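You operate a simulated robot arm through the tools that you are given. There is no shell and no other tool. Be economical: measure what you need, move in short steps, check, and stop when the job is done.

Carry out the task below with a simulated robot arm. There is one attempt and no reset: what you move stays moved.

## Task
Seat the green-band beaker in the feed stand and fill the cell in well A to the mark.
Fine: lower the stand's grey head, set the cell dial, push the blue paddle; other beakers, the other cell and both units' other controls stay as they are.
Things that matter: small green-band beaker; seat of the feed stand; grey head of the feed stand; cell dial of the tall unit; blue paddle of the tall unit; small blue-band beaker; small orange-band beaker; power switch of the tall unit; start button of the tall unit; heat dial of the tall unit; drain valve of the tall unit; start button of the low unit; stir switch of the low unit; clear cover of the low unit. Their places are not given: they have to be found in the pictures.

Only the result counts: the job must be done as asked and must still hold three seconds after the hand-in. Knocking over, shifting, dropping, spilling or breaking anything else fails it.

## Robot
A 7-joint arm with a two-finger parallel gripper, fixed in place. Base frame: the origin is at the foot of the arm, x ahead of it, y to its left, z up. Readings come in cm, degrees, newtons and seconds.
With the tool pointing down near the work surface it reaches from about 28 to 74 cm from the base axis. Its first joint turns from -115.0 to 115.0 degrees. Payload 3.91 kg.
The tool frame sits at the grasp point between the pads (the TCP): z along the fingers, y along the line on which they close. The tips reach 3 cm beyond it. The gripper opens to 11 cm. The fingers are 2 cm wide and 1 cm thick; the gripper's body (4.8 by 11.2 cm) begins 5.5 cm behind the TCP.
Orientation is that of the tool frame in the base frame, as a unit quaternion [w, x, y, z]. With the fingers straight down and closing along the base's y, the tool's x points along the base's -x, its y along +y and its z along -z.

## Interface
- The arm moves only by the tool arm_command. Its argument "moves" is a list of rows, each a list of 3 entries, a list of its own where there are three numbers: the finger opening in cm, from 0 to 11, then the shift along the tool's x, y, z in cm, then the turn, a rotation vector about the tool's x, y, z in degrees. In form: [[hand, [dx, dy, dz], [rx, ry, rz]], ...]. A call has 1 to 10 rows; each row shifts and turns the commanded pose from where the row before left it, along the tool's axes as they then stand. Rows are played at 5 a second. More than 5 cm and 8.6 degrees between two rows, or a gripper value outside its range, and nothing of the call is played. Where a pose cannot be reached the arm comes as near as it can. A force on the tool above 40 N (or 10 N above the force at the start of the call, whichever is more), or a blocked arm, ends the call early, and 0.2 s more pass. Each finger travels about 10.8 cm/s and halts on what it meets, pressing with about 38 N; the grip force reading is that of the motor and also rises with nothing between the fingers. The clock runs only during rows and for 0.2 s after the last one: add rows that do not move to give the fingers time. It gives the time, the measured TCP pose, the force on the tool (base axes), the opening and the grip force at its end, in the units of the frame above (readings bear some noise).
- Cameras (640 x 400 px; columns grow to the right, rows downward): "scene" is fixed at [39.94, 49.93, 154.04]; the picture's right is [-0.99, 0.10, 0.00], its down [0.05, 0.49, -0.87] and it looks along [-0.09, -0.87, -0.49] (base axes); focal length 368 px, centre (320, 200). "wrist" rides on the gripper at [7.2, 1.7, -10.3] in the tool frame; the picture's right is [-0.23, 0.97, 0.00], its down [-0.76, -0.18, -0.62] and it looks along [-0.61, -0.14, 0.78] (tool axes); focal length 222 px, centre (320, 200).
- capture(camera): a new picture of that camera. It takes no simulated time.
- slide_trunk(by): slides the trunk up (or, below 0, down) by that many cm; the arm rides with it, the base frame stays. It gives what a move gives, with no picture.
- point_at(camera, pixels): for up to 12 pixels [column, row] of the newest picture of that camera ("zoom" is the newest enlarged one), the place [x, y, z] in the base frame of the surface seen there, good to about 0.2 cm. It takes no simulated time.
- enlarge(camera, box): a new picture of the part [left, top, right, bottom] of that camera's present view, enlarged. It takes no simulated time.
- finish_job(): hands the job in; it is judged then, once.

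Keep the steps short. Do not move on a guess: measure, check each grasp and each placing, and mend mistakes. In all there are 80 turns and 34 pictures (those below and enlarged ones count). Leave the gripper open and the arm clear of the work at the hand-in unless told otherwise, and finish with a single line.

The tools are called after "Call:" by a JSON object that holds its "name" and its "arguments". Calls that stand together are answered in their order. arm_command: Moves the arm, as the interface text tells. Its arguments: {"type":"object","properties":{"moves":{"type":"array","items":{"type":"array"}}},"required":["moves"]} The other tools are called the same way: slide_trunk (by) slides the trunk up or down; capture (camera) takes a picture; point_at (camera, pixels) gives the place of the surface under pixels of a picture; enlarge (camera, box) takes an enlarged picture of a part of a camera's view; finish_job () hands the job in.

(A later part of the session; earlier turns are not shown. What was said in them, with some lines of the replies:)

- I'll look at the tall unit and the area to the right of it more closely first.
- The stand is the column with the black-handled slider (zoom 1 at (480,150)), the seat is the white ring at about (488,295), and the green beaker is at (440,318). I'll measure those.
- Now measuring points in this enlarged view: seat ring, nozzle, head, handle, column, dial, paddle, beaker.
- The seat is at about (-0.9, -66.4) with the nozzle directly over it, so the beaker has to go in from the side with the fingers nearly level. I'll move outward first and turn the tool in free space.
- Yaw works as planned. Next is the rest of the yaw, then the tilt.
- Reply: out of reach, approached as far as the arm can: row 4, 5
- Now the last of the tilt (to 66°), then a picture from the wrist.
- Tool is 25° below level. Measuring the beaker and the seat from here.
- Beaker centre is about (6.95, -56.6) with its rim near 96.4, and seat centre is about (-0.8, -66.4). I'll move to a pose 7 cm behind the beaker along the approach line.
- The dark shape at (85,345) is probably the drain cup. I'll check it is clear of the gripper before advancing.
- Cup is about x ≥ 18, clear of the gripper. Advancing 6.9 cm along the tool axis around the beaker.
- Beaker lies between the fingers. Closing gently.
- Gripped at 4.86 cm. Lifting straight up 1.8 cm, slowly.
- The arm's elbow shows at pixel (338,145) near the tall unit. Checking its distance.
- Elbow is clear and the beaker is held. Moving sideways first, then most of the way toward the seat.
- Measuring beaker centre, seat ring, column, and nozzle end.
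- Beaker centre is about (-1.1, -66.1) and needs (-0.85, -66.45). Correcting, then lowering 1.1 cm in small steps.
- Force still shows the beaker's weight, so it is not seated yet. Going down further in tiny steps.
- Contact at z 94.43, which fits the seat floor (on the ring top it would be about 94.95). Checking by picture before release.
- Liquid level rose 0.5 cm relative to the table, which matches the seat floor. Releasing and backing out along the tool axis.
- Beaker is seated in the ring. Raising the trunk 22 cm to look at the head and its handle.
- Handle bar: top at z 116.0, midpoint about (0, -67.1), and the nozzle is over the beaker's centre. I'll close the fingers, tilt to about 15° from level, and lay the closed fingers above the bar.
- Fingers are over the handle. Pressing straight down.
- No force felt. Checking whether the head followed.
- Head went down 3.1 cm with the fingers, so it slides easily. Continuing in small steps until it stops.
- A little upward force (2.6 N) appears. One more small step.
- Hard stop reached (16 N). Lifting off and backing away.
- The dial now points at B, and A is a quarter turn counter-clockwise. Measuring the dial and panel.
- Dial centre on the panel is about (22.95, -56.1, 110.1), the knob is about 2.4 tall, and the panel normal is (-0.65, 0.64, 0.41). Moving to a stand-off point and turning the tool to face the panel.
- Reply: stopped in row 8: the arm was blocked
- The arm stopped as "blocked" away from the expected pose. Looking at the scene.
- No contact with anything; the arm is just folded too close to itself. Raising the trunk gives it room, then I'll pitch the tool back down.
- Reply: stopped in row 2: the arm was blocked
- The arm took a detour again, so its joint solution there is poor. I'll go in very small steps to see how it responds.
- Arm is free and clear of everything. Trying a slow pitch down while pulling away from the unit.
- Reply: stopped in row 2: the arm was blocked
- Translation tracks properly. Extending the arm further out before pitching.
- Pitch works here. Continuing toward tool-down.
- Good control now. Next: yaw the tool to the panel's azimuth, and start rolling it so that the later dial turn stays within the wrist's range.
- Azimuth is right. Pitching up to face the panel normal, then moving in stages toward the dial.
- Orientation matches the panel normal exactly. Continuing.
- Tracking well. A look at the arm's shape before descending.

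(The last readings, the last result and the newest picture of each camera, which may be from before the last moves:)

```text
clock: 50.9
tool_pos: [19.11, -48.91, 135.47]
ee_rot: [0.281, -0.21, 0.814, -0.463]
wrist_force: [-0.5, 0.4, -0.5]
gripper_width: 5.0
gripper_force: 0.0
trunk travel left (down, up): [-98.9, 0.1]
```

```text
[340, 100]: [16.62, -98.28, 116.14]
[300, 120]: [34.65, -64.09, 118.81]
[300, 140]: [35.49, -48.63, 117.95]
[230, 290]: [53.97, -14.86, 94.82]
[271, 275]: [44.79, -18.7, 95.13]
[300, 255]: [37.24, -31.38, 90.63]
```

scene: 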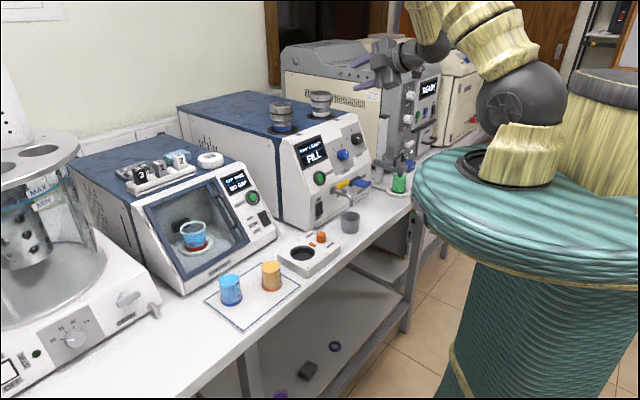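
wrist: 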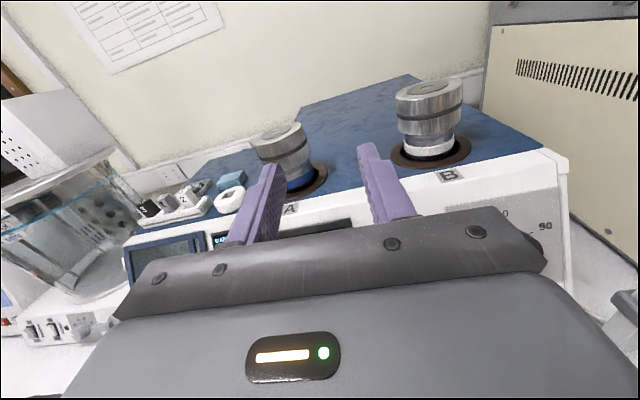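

The elbow is now up and well clear, so the trunk can lower everything safely.

Call:
{"name": "slide_trunk", "arguments": {"by": -22}}

Call:
{"name": "capture", "arguments": {"camera": "wrist"}}

```text
clock: 53.2
tool_pos: [18.95, -48.98, 113.48]
ee_rot: [0.281, -0.209, 0.814, -0.463]
wrist_force: [0.2, -0.6, -0.8]
gripper_width: 5.01
gripper_force: 0.1
trunk travel left (down, up): [-76.9, 22.1]
```

```text
6 pictures are left
```

wrist: 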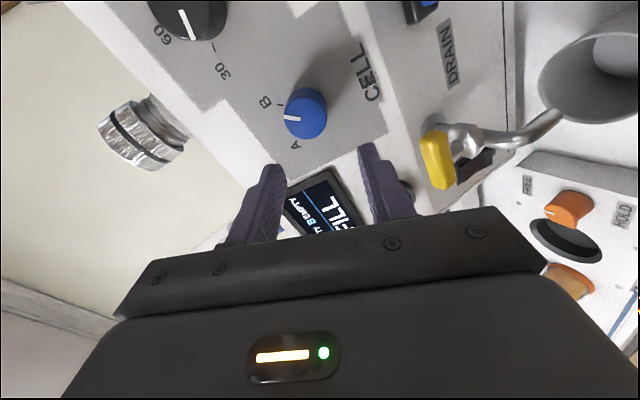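

Clear view of the dial, pointer still at B. Measuring the knob once more.

Call:
{"name": "point_at", "arguments": {"camera": "wrist", "pixels": [[308, 113], [302, 118], [288, 120], [305, 135], [324, 118], [318, 96], [280, 105], [298, 142], [305, 92], [285, 128]]}}

```text
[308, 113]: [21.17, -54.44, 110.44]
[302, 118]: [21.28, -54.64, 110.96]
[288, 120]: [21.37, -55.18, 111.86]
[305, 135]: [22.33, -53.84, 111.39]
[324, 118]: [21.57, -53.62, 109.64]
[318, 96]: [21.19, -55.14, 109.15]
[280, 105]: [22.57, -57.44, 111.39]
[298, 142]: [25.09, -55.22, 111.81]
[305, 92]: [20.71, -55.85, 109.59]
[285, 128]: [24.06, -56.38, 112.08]
```

Knob axis crosses the face at about (21.25, -54.5, 110.7). Aligning sideways, then moving in along the axis.

Call:
{"name": "arm_command", "arguments": {"moves": [[4.6, [1.16, -0.2, 0], [0, 0, 0]], [4.6, [1.16, -0.21, 0], [0, 0, 0]], [4.6, [0, 0, 1.6], [0, 0, 0]], [4.6, [0, 0, 1.6], [0, 0, 0]], [4.6, [0, 0, 1.5], [0, 0, 0]], [4.6, [0, 0, 0], [0, 0, 0]]]}}

Call:
{"name": "capture", "arguments": {"camera": "wrist"}}

```text
clock: 54.6
tool_pos: [20.36, -53.68, 111.34]
ee_rot: [0.281, -0.209, 0.814, -0.464]
wrist_force: [-0.5, -0.7, 1.3]
gripper_width: 4.58
gripper_force: 0.0
trunk travel left (down, up): [-76.9, 22.1]
```

```text
5 pictures are left
```

wrist: 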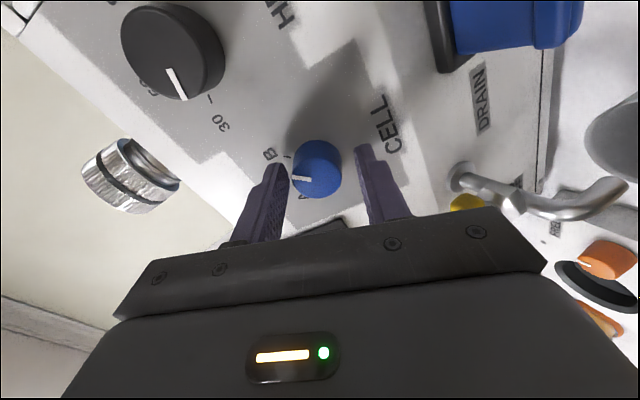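

Knob is between the fingers. Before turning, I'll get the pointer and tick angle more precisely from this close view.

Call:
{"name": "point_at", "arguments": {"camera": "wrist", "pixels": [[294, 178], [301, 178], [309, 179], [317, 170], [338, 172], [318, 143], [312, 194], [289, 157], [292, 158], [330, 150], [330, 188]]}}

```text
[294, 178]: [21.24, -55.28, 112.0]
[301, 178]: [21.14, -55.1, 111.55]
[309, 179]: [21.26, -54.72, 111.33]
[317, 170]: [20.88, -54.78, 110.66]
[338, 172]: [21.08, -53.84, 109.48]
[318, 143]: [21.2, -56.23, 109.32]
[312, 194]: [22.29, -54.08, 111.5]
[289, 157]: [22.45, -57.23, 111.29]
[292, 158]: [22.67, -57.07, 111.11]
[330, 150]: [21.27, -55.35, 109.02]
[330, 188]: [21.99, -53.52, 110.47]
```

Ticks are roughly ±35–40° from panel-up. Gripping the knob and turning about 70° counter-clockwise, then I'll check.

Call:
{"name": "arm_command", "arguments": {"moves": [[3.6, [0, 0, 0], [0, 0, 0]], [2.8, [0, 0, 0], [0, 0, 0]], [2.2, [0, 0, 0], [0, 0, 0]], [2.2, [0, 0, 0], [0, 0, 0]], [2.2, [0, 0, 0], [0, 0, 0]]]}}

```text
clock: 55.8
tool_pos: [20.3, -53.63, 111.44]
ee_rot: [0.282, -0.209, 0.812, -0.466]
wrist_force: [6.5, -15.6, 24.3]
gripper_width: 3.29
gripper_force: 44.9
trunk travel left (down, up): [-76.9, 22.1]
```

Side force shows the upper finger is pressing alone, so the hand sits slightly low. Shifting up a little until it balances.

Call:
{"name": "arm_command", "arguments": {"moves": [[2.2, [0, -0.15, 0], [0, 0, 0]], [2.2, [0, -0.15, 0], [0, 0, 0]], [2.2, [0, 0, 0], [0, 0, 0]], [2.2, [0, 0, 0], [0, 0, 0]]]}}

```text
clock: 56.8
tool_pos: [20.4, -53.81, 111.47]
ee_rot: [0.281, -0.209, 0.814, -0.463]
wrist_force: [4.8, -7.0, 16.4]
gripper_width: 3.26
gripper_force: 44.7
trunk travel left (down, up): [-76.9, 22.1]
```

Call:
{"name": "arm_command", "arguments": {"moves": [[2.2, [0, -0.2, 0], [0, 0, 0]], [2.2, [0, -0.2, 0], [0, 0, 0]], [2.2, [0, 0, 0], [0, 0, 0]]]}}

```text
clock: 57.6
tool_pos: [20.37, -53.62, 111.47]
ee_rot: [0.28, -0.209, 0.817, -0.459]
wrist_force: [-0.9, 14.5, -15.3]
gripper_width: 3.29
gripper_force: 45.6
trunk travel left (down, up): [-76.9, 22.1]
```

Call:
{"name": "arm_command", "arguments": {"moves": [[2.2, [0, 0.2, 0], [0, 0, 0]], [2.2, [0, 0, 0], [0, 0, 0]]]}}

```text
clock: 58.2
tool_pos: [20.32, -53.73, 111.49]
ee_rot: [0.28, -0.209, 0.816, -0.46]
wrist_force: [-3.8, 18.6, -21.2]
gripper_width: 3.33
gripper_force: 44.9
trunk travel left (down, up): [-76.9, 22.1]
```

Call:
{"name": "arm_command", "arguments": {"moves": [[2.6, [0, 0, 0], [0, 0, 0]], [3.6, [0, 0, 0], [0, 0, 0]], [3.6, [0, 0, 0], [0, 0, 0]], [3.0, [0, 0, 0], [0, 0, 0]], [2.8, [0, 0, 0], [0, 0, 0]], [2.8, [0, 0, 0], [0, 0, 0]], [2.8, [0, 0, 0], [0, 0, 0]]]}}

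```text
clock: 59.8
tool_pos: [20.45, -53.93, 111.62]
ee_rot: [0.281, -0.209, 0.814, -0.463]
wrist_force: [-5.8, 11.3, -14.8]
gripper_width: 3.7
gripper_force: 9.5
trunk travel left (down, up): [-76.9, 22.1]
```

Now the lower finger touches first, so the centre lies in between. Shifting 0.25 back and closing.

Call:
{"name": "arm_command", "arguments": {"moves": [[4.0, [0, 0, 0], [0, 0, 0]], [4.0, [0, 0.25, 0], [0, 0, 0]], [4.0, [0, 0, 0], [0, 0, 0]], [3.0, [0, 0, 0], [0, 0, 0]], [2.2, [0, 0, 0], [0, 0, 0]], [2.2, [0, 0, 0], [0, 0, 0]], [2.2, [0, 0, 0], [0, 0, 0]]]}}

```text
clock: 61.4
tool_pos: [20.31, -53.61, 111.48]
ee_rot: [0.282, -0.209, 0.814, -0.463]
wrist_force: [0.2, 2.7, -4.2]
gripper_width: 3.29
gripper_force: 45.5
trunk travel left (down, up): [-76.9, 22.1]
```

Balanced now (about 5 N). Turning the dial counter-clockwise, first 39°.

Call:
{"name": "arm_command", "arguments": {"moves": [[2.2, [0, 0, 0], [0, 0, -7.8]], [2.2, [0, 0, 0], [0, 0, -7.8]], [2.2, [0, 0, 0], [0, 0, -7.8]], [2.2, [0, 0, 0], [0, 0, -7.8]], [2.2, [0, 0, 0], [0, 0, -7.8]], [2.2, [0, 0, 0], [0, 0, 0]]]}}

```text
clock: 62.8
tool_pos: [20.49, -53.58, 111.56]
ee_rot: [0.11, -0.47, 0.695, -0.532]
wrist_force: [7.3, -1.6, 9.8]
gripper_width: 3.29
gripper_force: 45.1
trunk travel left (down, up): [-76.9, 22.1]
```

Call:
{"name": "arm_command", "arguments": {"moves": [[2.2, [0, 0, 0], [0, 0, -7.8]], [2.2, [0, 0, 0], [0, 0, -7.8]], [2.2, [0, 0, 0], [0, 0, -7.8]], [2.2, [0, 0, 0], [0, 0, -7.8]], [2.2, [0, 0, 0], [0, 0, 0]]]}}

Call:
{"name": "enlarge", "arguments": {"camera": "scene", "box": [280, 120, 380, 200]}}

```text
clock: 64.0
tool_pos: [20.53, -53.61, 111.69]
ee_rot: [0.037, 0.64, -0.544, 0.542]
wrist_force: [11.9, -3.1, 21.2]
gripper_width: 3.28
gripper_force: 44.8
trunk travel left (down, up): [-76.9, 22.1]
```

```text
5.00 times, centred on (330, 160) of scene
```

zoom: 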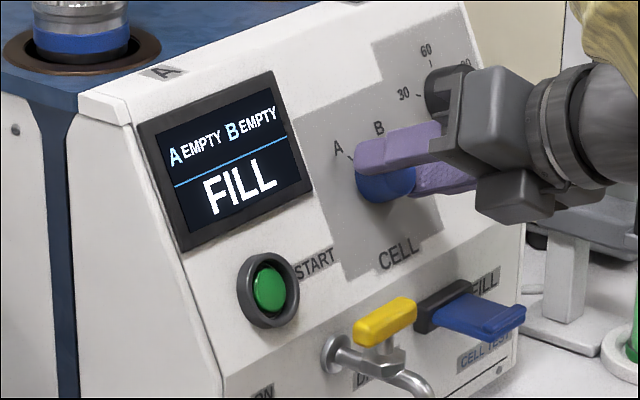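

Turned 70°. Releasing and backing off along the axis to read the pointer.

Call:
{"name": "arm_command", "arguments": {"moves": [[3.2, [0, 0, 0], [0, 0, 0]], [4.8, [0, 0, 0], [0, 0, 0]], [4.8, [0, 0, 0], [0, 0, 0]], [4.8, [0, 0, -2], [0, 0, 0]], [4.8, [0, 0, -3], [0, 0, 0]], [4.8, [0, 0, 0], [0, 0, 0]]]}}

Call:
{"name": "capture", "arguments": {"camera": "wrist"}}

```text
clock: 65.4
tool_pos: [17.27, -50.42, 113.66]
ee_rot: [0.036, 0.639, -0.546, 0.541]
wrist_force: [0.1, -0.4, -0.2]
gripper_width: 4.78
gripper_force: 0.1
trunk travel left (down, up): [-76.9, 22.1]
```

```text
3 pictures are left
```

wrist: 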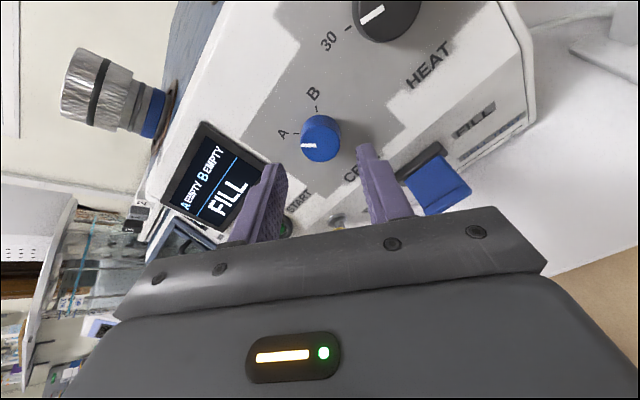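

Pointer now aims toward A. Measuring it.

Call:
{"name": "point_at", "arguments": {"camera": "wrist", "pixels": [[303, 146], [308, 146], [312, 146], [317, 147], [295, 133], [317, 109], [339, 142], [322, 116], [325, 161], [305, 152], [335, 155]]}}

```text
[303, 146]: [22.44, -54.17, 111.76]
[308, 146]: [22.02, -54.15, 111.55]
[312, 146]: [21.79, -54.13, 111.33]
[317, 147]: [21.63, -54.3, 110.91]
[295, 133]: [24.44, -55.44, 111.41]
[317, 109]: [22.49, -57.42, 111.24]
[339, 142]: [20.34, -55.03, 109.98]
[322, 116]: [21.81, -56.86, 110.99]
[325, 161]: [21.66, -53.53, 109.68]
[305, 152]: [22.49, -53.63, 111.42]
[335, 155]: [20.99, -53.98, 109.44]
```

Pointer lies at about -34°, matching the A tick (mirror of B at about +36°). Next is the paddle: its top is at z ≈ 101, outer edge region about (15.2, -53.5). Closing the fingers, rolling level and moving above it.

Call:
{"name": "arm_command", "arguments": {"moves": [[3, [0, 0, 0], [0, 0, -7.34]], [1, [0, 0, 0], [0, 0, -7.34]], [0, [0, 0, 0], [0, 0, -7.34]], [0, [0, 0, 0], [0, 0, -7.34]], [0, [0, 0, 0], [0, 0, -7.34]], [0, [0, 0, 0], [0, 0, 0]]]}}

```text
clock: 66.8
tool_pos: [17.06, -50.47, 113.69]
ee_rot: [0.205, 0.779, -0.316, 0.502]
wrist_force: [-0.4, -0.2, 0.2]
gripper_width: 0.0
gripper_force: 37.6
trunk travel left (down, up): [-76.9, 22.1]
```

Call:
{"name": "arm_command", "arguments": {"moves": [[0, [-2.55, 1.23, 0.5], [0, 0, 0]], [0, [-2.55, 1.23, 0.5], [0, 0, 0]], [0, [-2.5, 1.1, 0.5], [0, 0, 0]], [0, [0, 0, 0], [0, 0, 0]]]}}

```text
clock: 67.8
tool_pos: [13.31, -51.59, 106.2]
ee_rot: [0.205, 0.779, -0.317, 0.501]
wrist_force: [0.7, 0.2, 0.0]
gripper_width: 0.0
gripper_force: 37.8
trunk travel left (down, up): [-76.9, 22.1]
```

In place above the paddle. Descending to just over it.

Call:
{"name": "arm_command", "arguments": {"moves": [[0, [-1.11, 0.03, 0.7], [0, 0, 0]], [0, [-1.11, 0.03, 0.7], [0, 0, 0]], [0, [-0.27, 0, 0.123], [0, 0, 0]], [0, [0, 0, 0], [0, 0, 0]]]}}

```text
clock: 68.8
tool_pos: [13.5, -52.16, 103.13]
ee_rot: [0.204, 0.779, -0.317, 0.501]
wrist_force: [-0.1, -0.4, 0.5]
gripper_width: 0.0
gripper_force: 37.8
trunk travel left (down, up): [-76.9, 22.1]
```

Call:
{"name": "arm_command", "arguments": {"moves": [[0, [-0.18, 0, 0.08], [0, 0, 0]], [0, [-0.18, 0, 0.08], [0, 0, 0]]]}}

```text
clock: 69.4
tool_pos: [13.56, -51.96, 102.6]
ee_rot: [0.205, 0.778, -0.316, 0.503]
wrist_force: [-2.0, -0.1, 2.7]
gripper_width: 0.01
gripper_force: 37.9
trunk travel left (down, up): [-76.9, 22.1]
```

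Light contact (2.7 N). A little more.

Call:
{"name": "arm_command", "arguments": {"moves": [[0, [-0.27, 0, 0.12], [0, 0, 0]]]}}

```text
clock: 69.8
tool_pos: [13.49, -51.99, 102.55]
ee_rot: [0.205, 0.778, -0.317, 0.502]
wrist_force: [-1.2, 0.8, 3.8]
gripper_width: 0.0
gripper_force: 37.6
trunk travel left (down, up): [-76.9, 22.1]
```

Checking the display and paddle now.

Call:
{"name": "enlarge", "arguments": {"camera": "scene", "box": [285, 125, 415, 206]}}

```text
4.92 times, centred on (350, 166) of scene
```

zoom: 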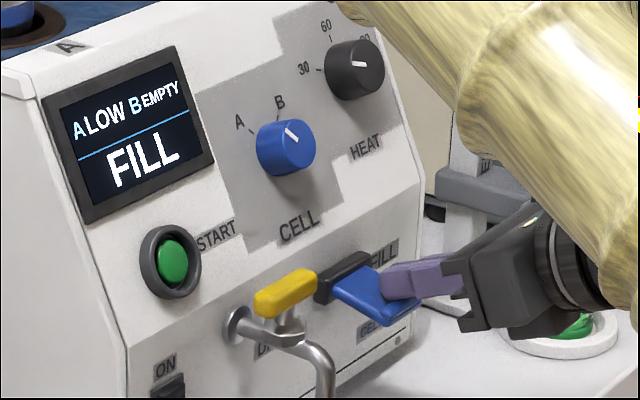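

It works: "A LOW", B still EMPTY, dial on A. Checking how far the beaker level has dropped, from this same picture.

Call:
{"name": "point_at", "arguments": {"camera": "zoom", "pixels": [[575, 322], [585, 320], [565, 328], [578, 332], [590, 318], [570, 336], [555, 330], [592, 325]]}}

```text
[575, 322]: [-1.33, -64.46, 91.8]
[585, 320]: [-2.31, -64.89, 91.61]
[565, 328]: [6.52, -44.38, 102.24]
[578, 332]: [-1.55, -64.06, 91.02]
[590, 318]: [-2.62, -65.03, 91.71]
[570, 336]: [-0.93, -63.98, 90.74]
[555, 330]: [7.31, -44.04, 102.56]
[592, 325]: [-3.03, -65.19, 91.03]
```

Paddle-down fills cell A. I'll hold a bit longer, then lift off so the flow stops, and raise the trunk so both the display and the beaker level can be read in one picture.

Call:
{"name": "arm_command", "arguments": {"moves": [[0, [0, 0, 0], [0, 0, 0]], [0, [0, 0, 0], [0, 0, 0]], [0, [0, 0, 0], [0, 0, 0]], [0, [0.91, 0, -0.41], [0, 0, 0]], [0, [0.91, 0, -0.41], [0, 0, 0]]]}}

Call:
{"name": "slide_trunk", "arguments": {"by": 20}}

Call:
{"name": "enlarge", "arguments": {"camera": "scene", "box": [285, 125, 415, 206]}}

```text
clock: 71.0
tool_pos: [13.66, -52.12, 104.47]
ee_rot: [0.204, 0.779, -0.316, 0.502]
wrist_force: [0.9, 0.1, 0.1]
gripper_width: 0.01
gripper_force: 37.6
trunk travel left (down, up): [-76.9, 22.1]
```

```text
clock: 73.2
tool_pos: [13.61, -52.16, 124.29]
ee_rot: [0.205, 0.779, -0.316, 0.502]
wrist_force: [-0.2, -0.8, 0.2]
gripper_width: 0.01
gripper_force: 37.6
trunk travel left (down, up): [-96.9, 2.1]
```

```text
4.92 times, centred on (350, 166) of scene
```

zoom: 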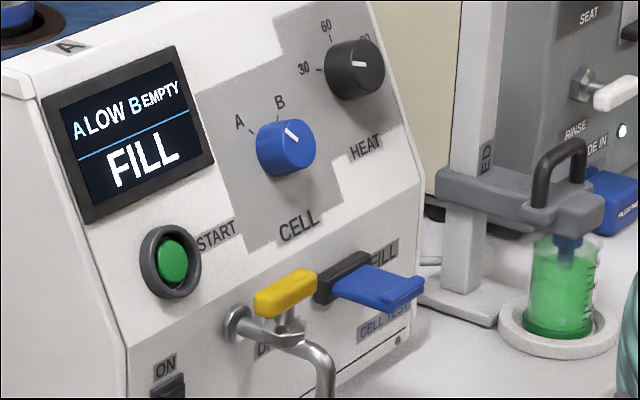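

Still "A LOW", paddle back up, and the beaker level has dropped. Measuring that level.

Call:
{"name": "point_at", "arguments": {"camera": "zoom", "pixels": [[540, 240], [545, 250], [545, 258], [545, 265], [545, 275], [560, 275], [580, 265], [585, 275], [592, 265], [560, 330], [594, 275], [575, 285]]}}

```text
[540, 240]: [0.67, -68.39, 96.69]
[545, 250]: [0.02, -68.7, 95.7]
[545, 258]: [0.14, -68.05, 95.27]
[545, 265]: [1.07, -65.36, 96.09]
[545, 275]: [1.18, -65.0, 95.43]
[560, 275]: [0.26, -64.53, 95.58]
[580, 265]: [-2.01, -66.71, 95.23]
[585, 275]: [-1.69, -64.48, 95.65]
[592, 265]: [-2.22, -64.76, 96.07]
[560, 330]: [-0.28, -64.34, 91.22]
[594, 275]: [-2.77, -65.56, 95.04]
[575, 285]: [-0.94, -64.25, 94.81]
```

Level is about 95.25 (dropped 1.0 cm of about 5.4 in roughly 1.2 s). Lowering the trunk again for a second press.

Call:
{"name": "slide_trunk", "arguments": {"by": -20}}

```text
clock: 75.3
tool_pos: [13.65, -52.17, 104.36]
ee_rot: [0.205, 0.779, -0.317, 0.501]
wrist_force: [-1.0, 0.1, -0.4]
gripper_width: 0.0
gripper_force: 37.6
trunk travel left (down, up): [-76.9, 22.1]
```

Pressing for about 1.6 s, then lifting off.

Call:
{"name": "arm_command", "arguments": {"moves": [[0, [-0.91, 0, 0.41], [0, 0, 0]], [0, [-0.91, 0, 0.41], [0, 0, 0]], [0, [0, 0, 0], [0, 0, 0]], [0, [0, 0, 0], [0, 0, 0]], [0, [0, 0, 0], [0, 0, 0]], [0, [0, 0, 0], [0, 0, 0]], [0, [0, 0, 0], [0, 0, 0]], [0, [0, 0, 0], [0, 0, 0]], [0, [0, 0, 0], [0, 0, 0]], [0, [1.82, 0, -0.82], [0, 0, 0]]]}}

Call:
{"name": "slide_trunk", "arguments": {"by": 20}}

Call:
{"name": "enlarge", "arguments": {"camera": "scene", "box": [285, 125, 415, 206]}}

```text
clock: 77.5
tool_pos: [13.7, -51.98, 104.38]
ee_rot: [0.204, 0.779, -0.317, 0.502]
wrist_force: [1.2, 0.4, -0.2]
gripper_width: 0.0
gripper_force: 37.7
trunk travel left (down, up): [-76.9, 22.1]
```

```text
clock: 79.7
tool_pos: [13.75, -51.93, 124.53]
ee_rot: [0.204, 0.779, -0.316, 0.502]
wrist_force: [0.6, -0.2, -0.2]
gripper_width: 0.0
gripper_force: 37.4
trunk travel left (down, up): [-96.9, 2.1]
```

```text
4.92 times, centred on (350, 166) of scene
```

zoom: 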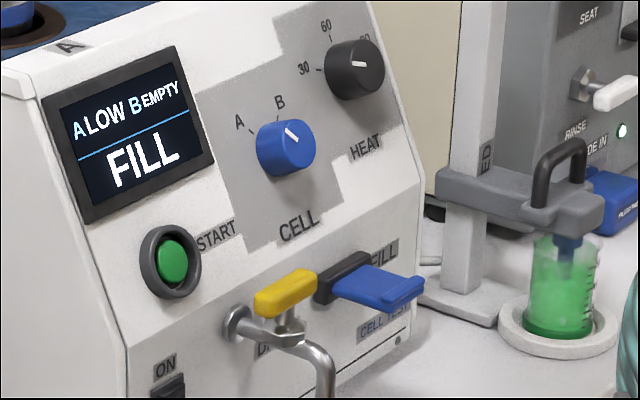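

Call:
{"name": "point_at", "arguments": {"camera": "zoom", "pixels": [[545, 258], [545, 264], [548, 268], [580, 265], [580, 258], [580, 270], [548, 272], [575, 268], [585, 268], [590, 270], [552, 262], [582, 274]]}}

```text
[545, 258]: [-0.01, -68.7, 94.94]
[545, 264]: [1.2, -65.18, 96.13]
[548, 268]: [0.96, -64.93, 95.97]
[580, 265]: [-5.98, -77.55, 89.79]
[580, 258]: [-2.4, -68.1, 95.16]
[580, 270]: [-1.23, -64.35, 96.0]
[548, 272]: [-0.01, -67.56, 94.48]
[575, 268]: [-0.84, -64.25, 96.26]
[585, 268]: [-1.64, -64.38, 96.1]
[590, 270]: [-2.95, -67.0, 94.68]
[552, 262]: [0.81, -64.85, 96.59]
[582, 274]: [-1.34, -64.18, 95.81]
```

Still "A LOW", with roughly a third of the beaker drawn so far. Checking whether any picture is still available.

Call:
{"name": "capture", "arguments": {"camera": "scene"}}

Call:
{"name": "point_at", "arguments": {"camera": "zoom", "pixels": [[551, 272], [554, 272], [546, 270], [576, 272], [578, 276], [584, 272], [550, 276], [555, 276], [588, 276], [545, 268], [592, 276], [558, 268]]}}

```text
refused: no pictures are left
```

```text
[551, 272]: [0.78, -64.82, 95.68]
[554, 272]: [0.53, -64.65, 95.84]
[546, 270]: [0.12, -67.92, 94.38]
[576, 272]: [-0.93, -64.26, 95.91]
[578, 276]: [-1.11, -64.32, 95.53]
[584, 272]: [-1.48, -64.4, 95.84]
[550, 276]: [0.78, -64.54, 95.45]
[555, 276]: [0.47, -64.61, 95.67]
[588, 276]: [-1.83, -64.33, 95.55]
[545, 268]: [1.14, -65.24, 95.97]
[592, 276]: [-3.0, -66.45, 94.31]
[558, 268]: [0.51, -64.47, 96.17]
```

No pictures remain, so this last press has to be timed. The second press drew about 0.85 cm and the display still read LOW with about a third of the beaker gone. I'll give one slightly longer measured press; this is an estimate I can't check afterwards.

Call:
{"name": "slide_trunk", "arguments": {"by": -20}}

Call:
{"name": "arm_command", "arguments": {"moves": [[0, [-1.82, 0, 0.82], [0, 0, 0]], [0, [0, 0, 0], [0, 0, 0]], [0, [0, 0, 0], [0, 0, 0]], [0, [0, 0, 0], [0, 0, 0]], [0, [0, 0, 0], [0, 0, 0]], [0, [0, 0, 0], [0, 0, 0]], [0, [0, 0, 0], [0, 0, 0]], [0, [0, 0, 0], [0, 0, 0]], [0, [0, 0, 0], [0, 0, 0]], [0, [1.82, 0, -0.82], [0, 0, 0]]]}}

Call:
{"name": "slide_trunk", "arguments": {"by": 20}}

Call:
{"name": "arm_command", "arguments": {"moves": [[3, [0, 0, -1.5], [0, 0, 0]], [6, [0, 0, -1.5], [0, 0, 0]], [8, [0, 0, 0], [0, 0, 0]], [8, [0, 0, 0], [0, 0, 0]]]}}

```text
clock: 81.9
tool_pos: [13.66, -52.06, 104.43]
ee_rot: [0.205, 0.779, -0.317, 0.502]
wrist_force: [-0.4, 0.0, 0.1]
gripper_width: 0.0
gripper_force: 38.0
trunk travel left (down, up): [-76.9, 22.1]
```

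```text
clock: 84.1
tool_pos: [13.72, -51.78, 104.2]
ee_rot: [0.204, 0.779, -0.317, 0.502]
wrist_force: [0.2, 0.4, 0.2]
gripper_width: 0.0
gripper_force: 38.1
trunk travel left (down, up): [-76.9, 22.1]
```

```text
clock: 86.2
tool_pos: [13.78, -51.91, 124.34]
ee_rot: [0.205, 0.779, -0.317, 0.501]
wrist_force: [1.0, -0.2, 0.1]
gripper_width: 0.02
gripper_force: 37.8
trunk travel left (down, up): [-96.9, 2.1]
```

```text
clock: 87.2
tool_pos: [12.11, -50.05, 125.26]
ee_rot: [0.204, 0.779, -0.317, 0.501]
wrist_force: [0.4, -0.2, 0.1]
gripper_width: 8.01
gripper_force: 0.0
trunk travel left (down, up): [-96.9, 2.1]
5 turns are left
```

The paddle is released, the gripper is open and the arm is clear, so I'm handing in.

Call:
{"name": "finish_job", "arguments": {}}

```text
The job is handed in.
```

Handed in with the green-band beaker seated, the head lowered and the dial on A, but the fill level is unconfirmed: the last display I saw read "A LOW", and with no pictures left the final press of about 1.8 s was timed by estimate.
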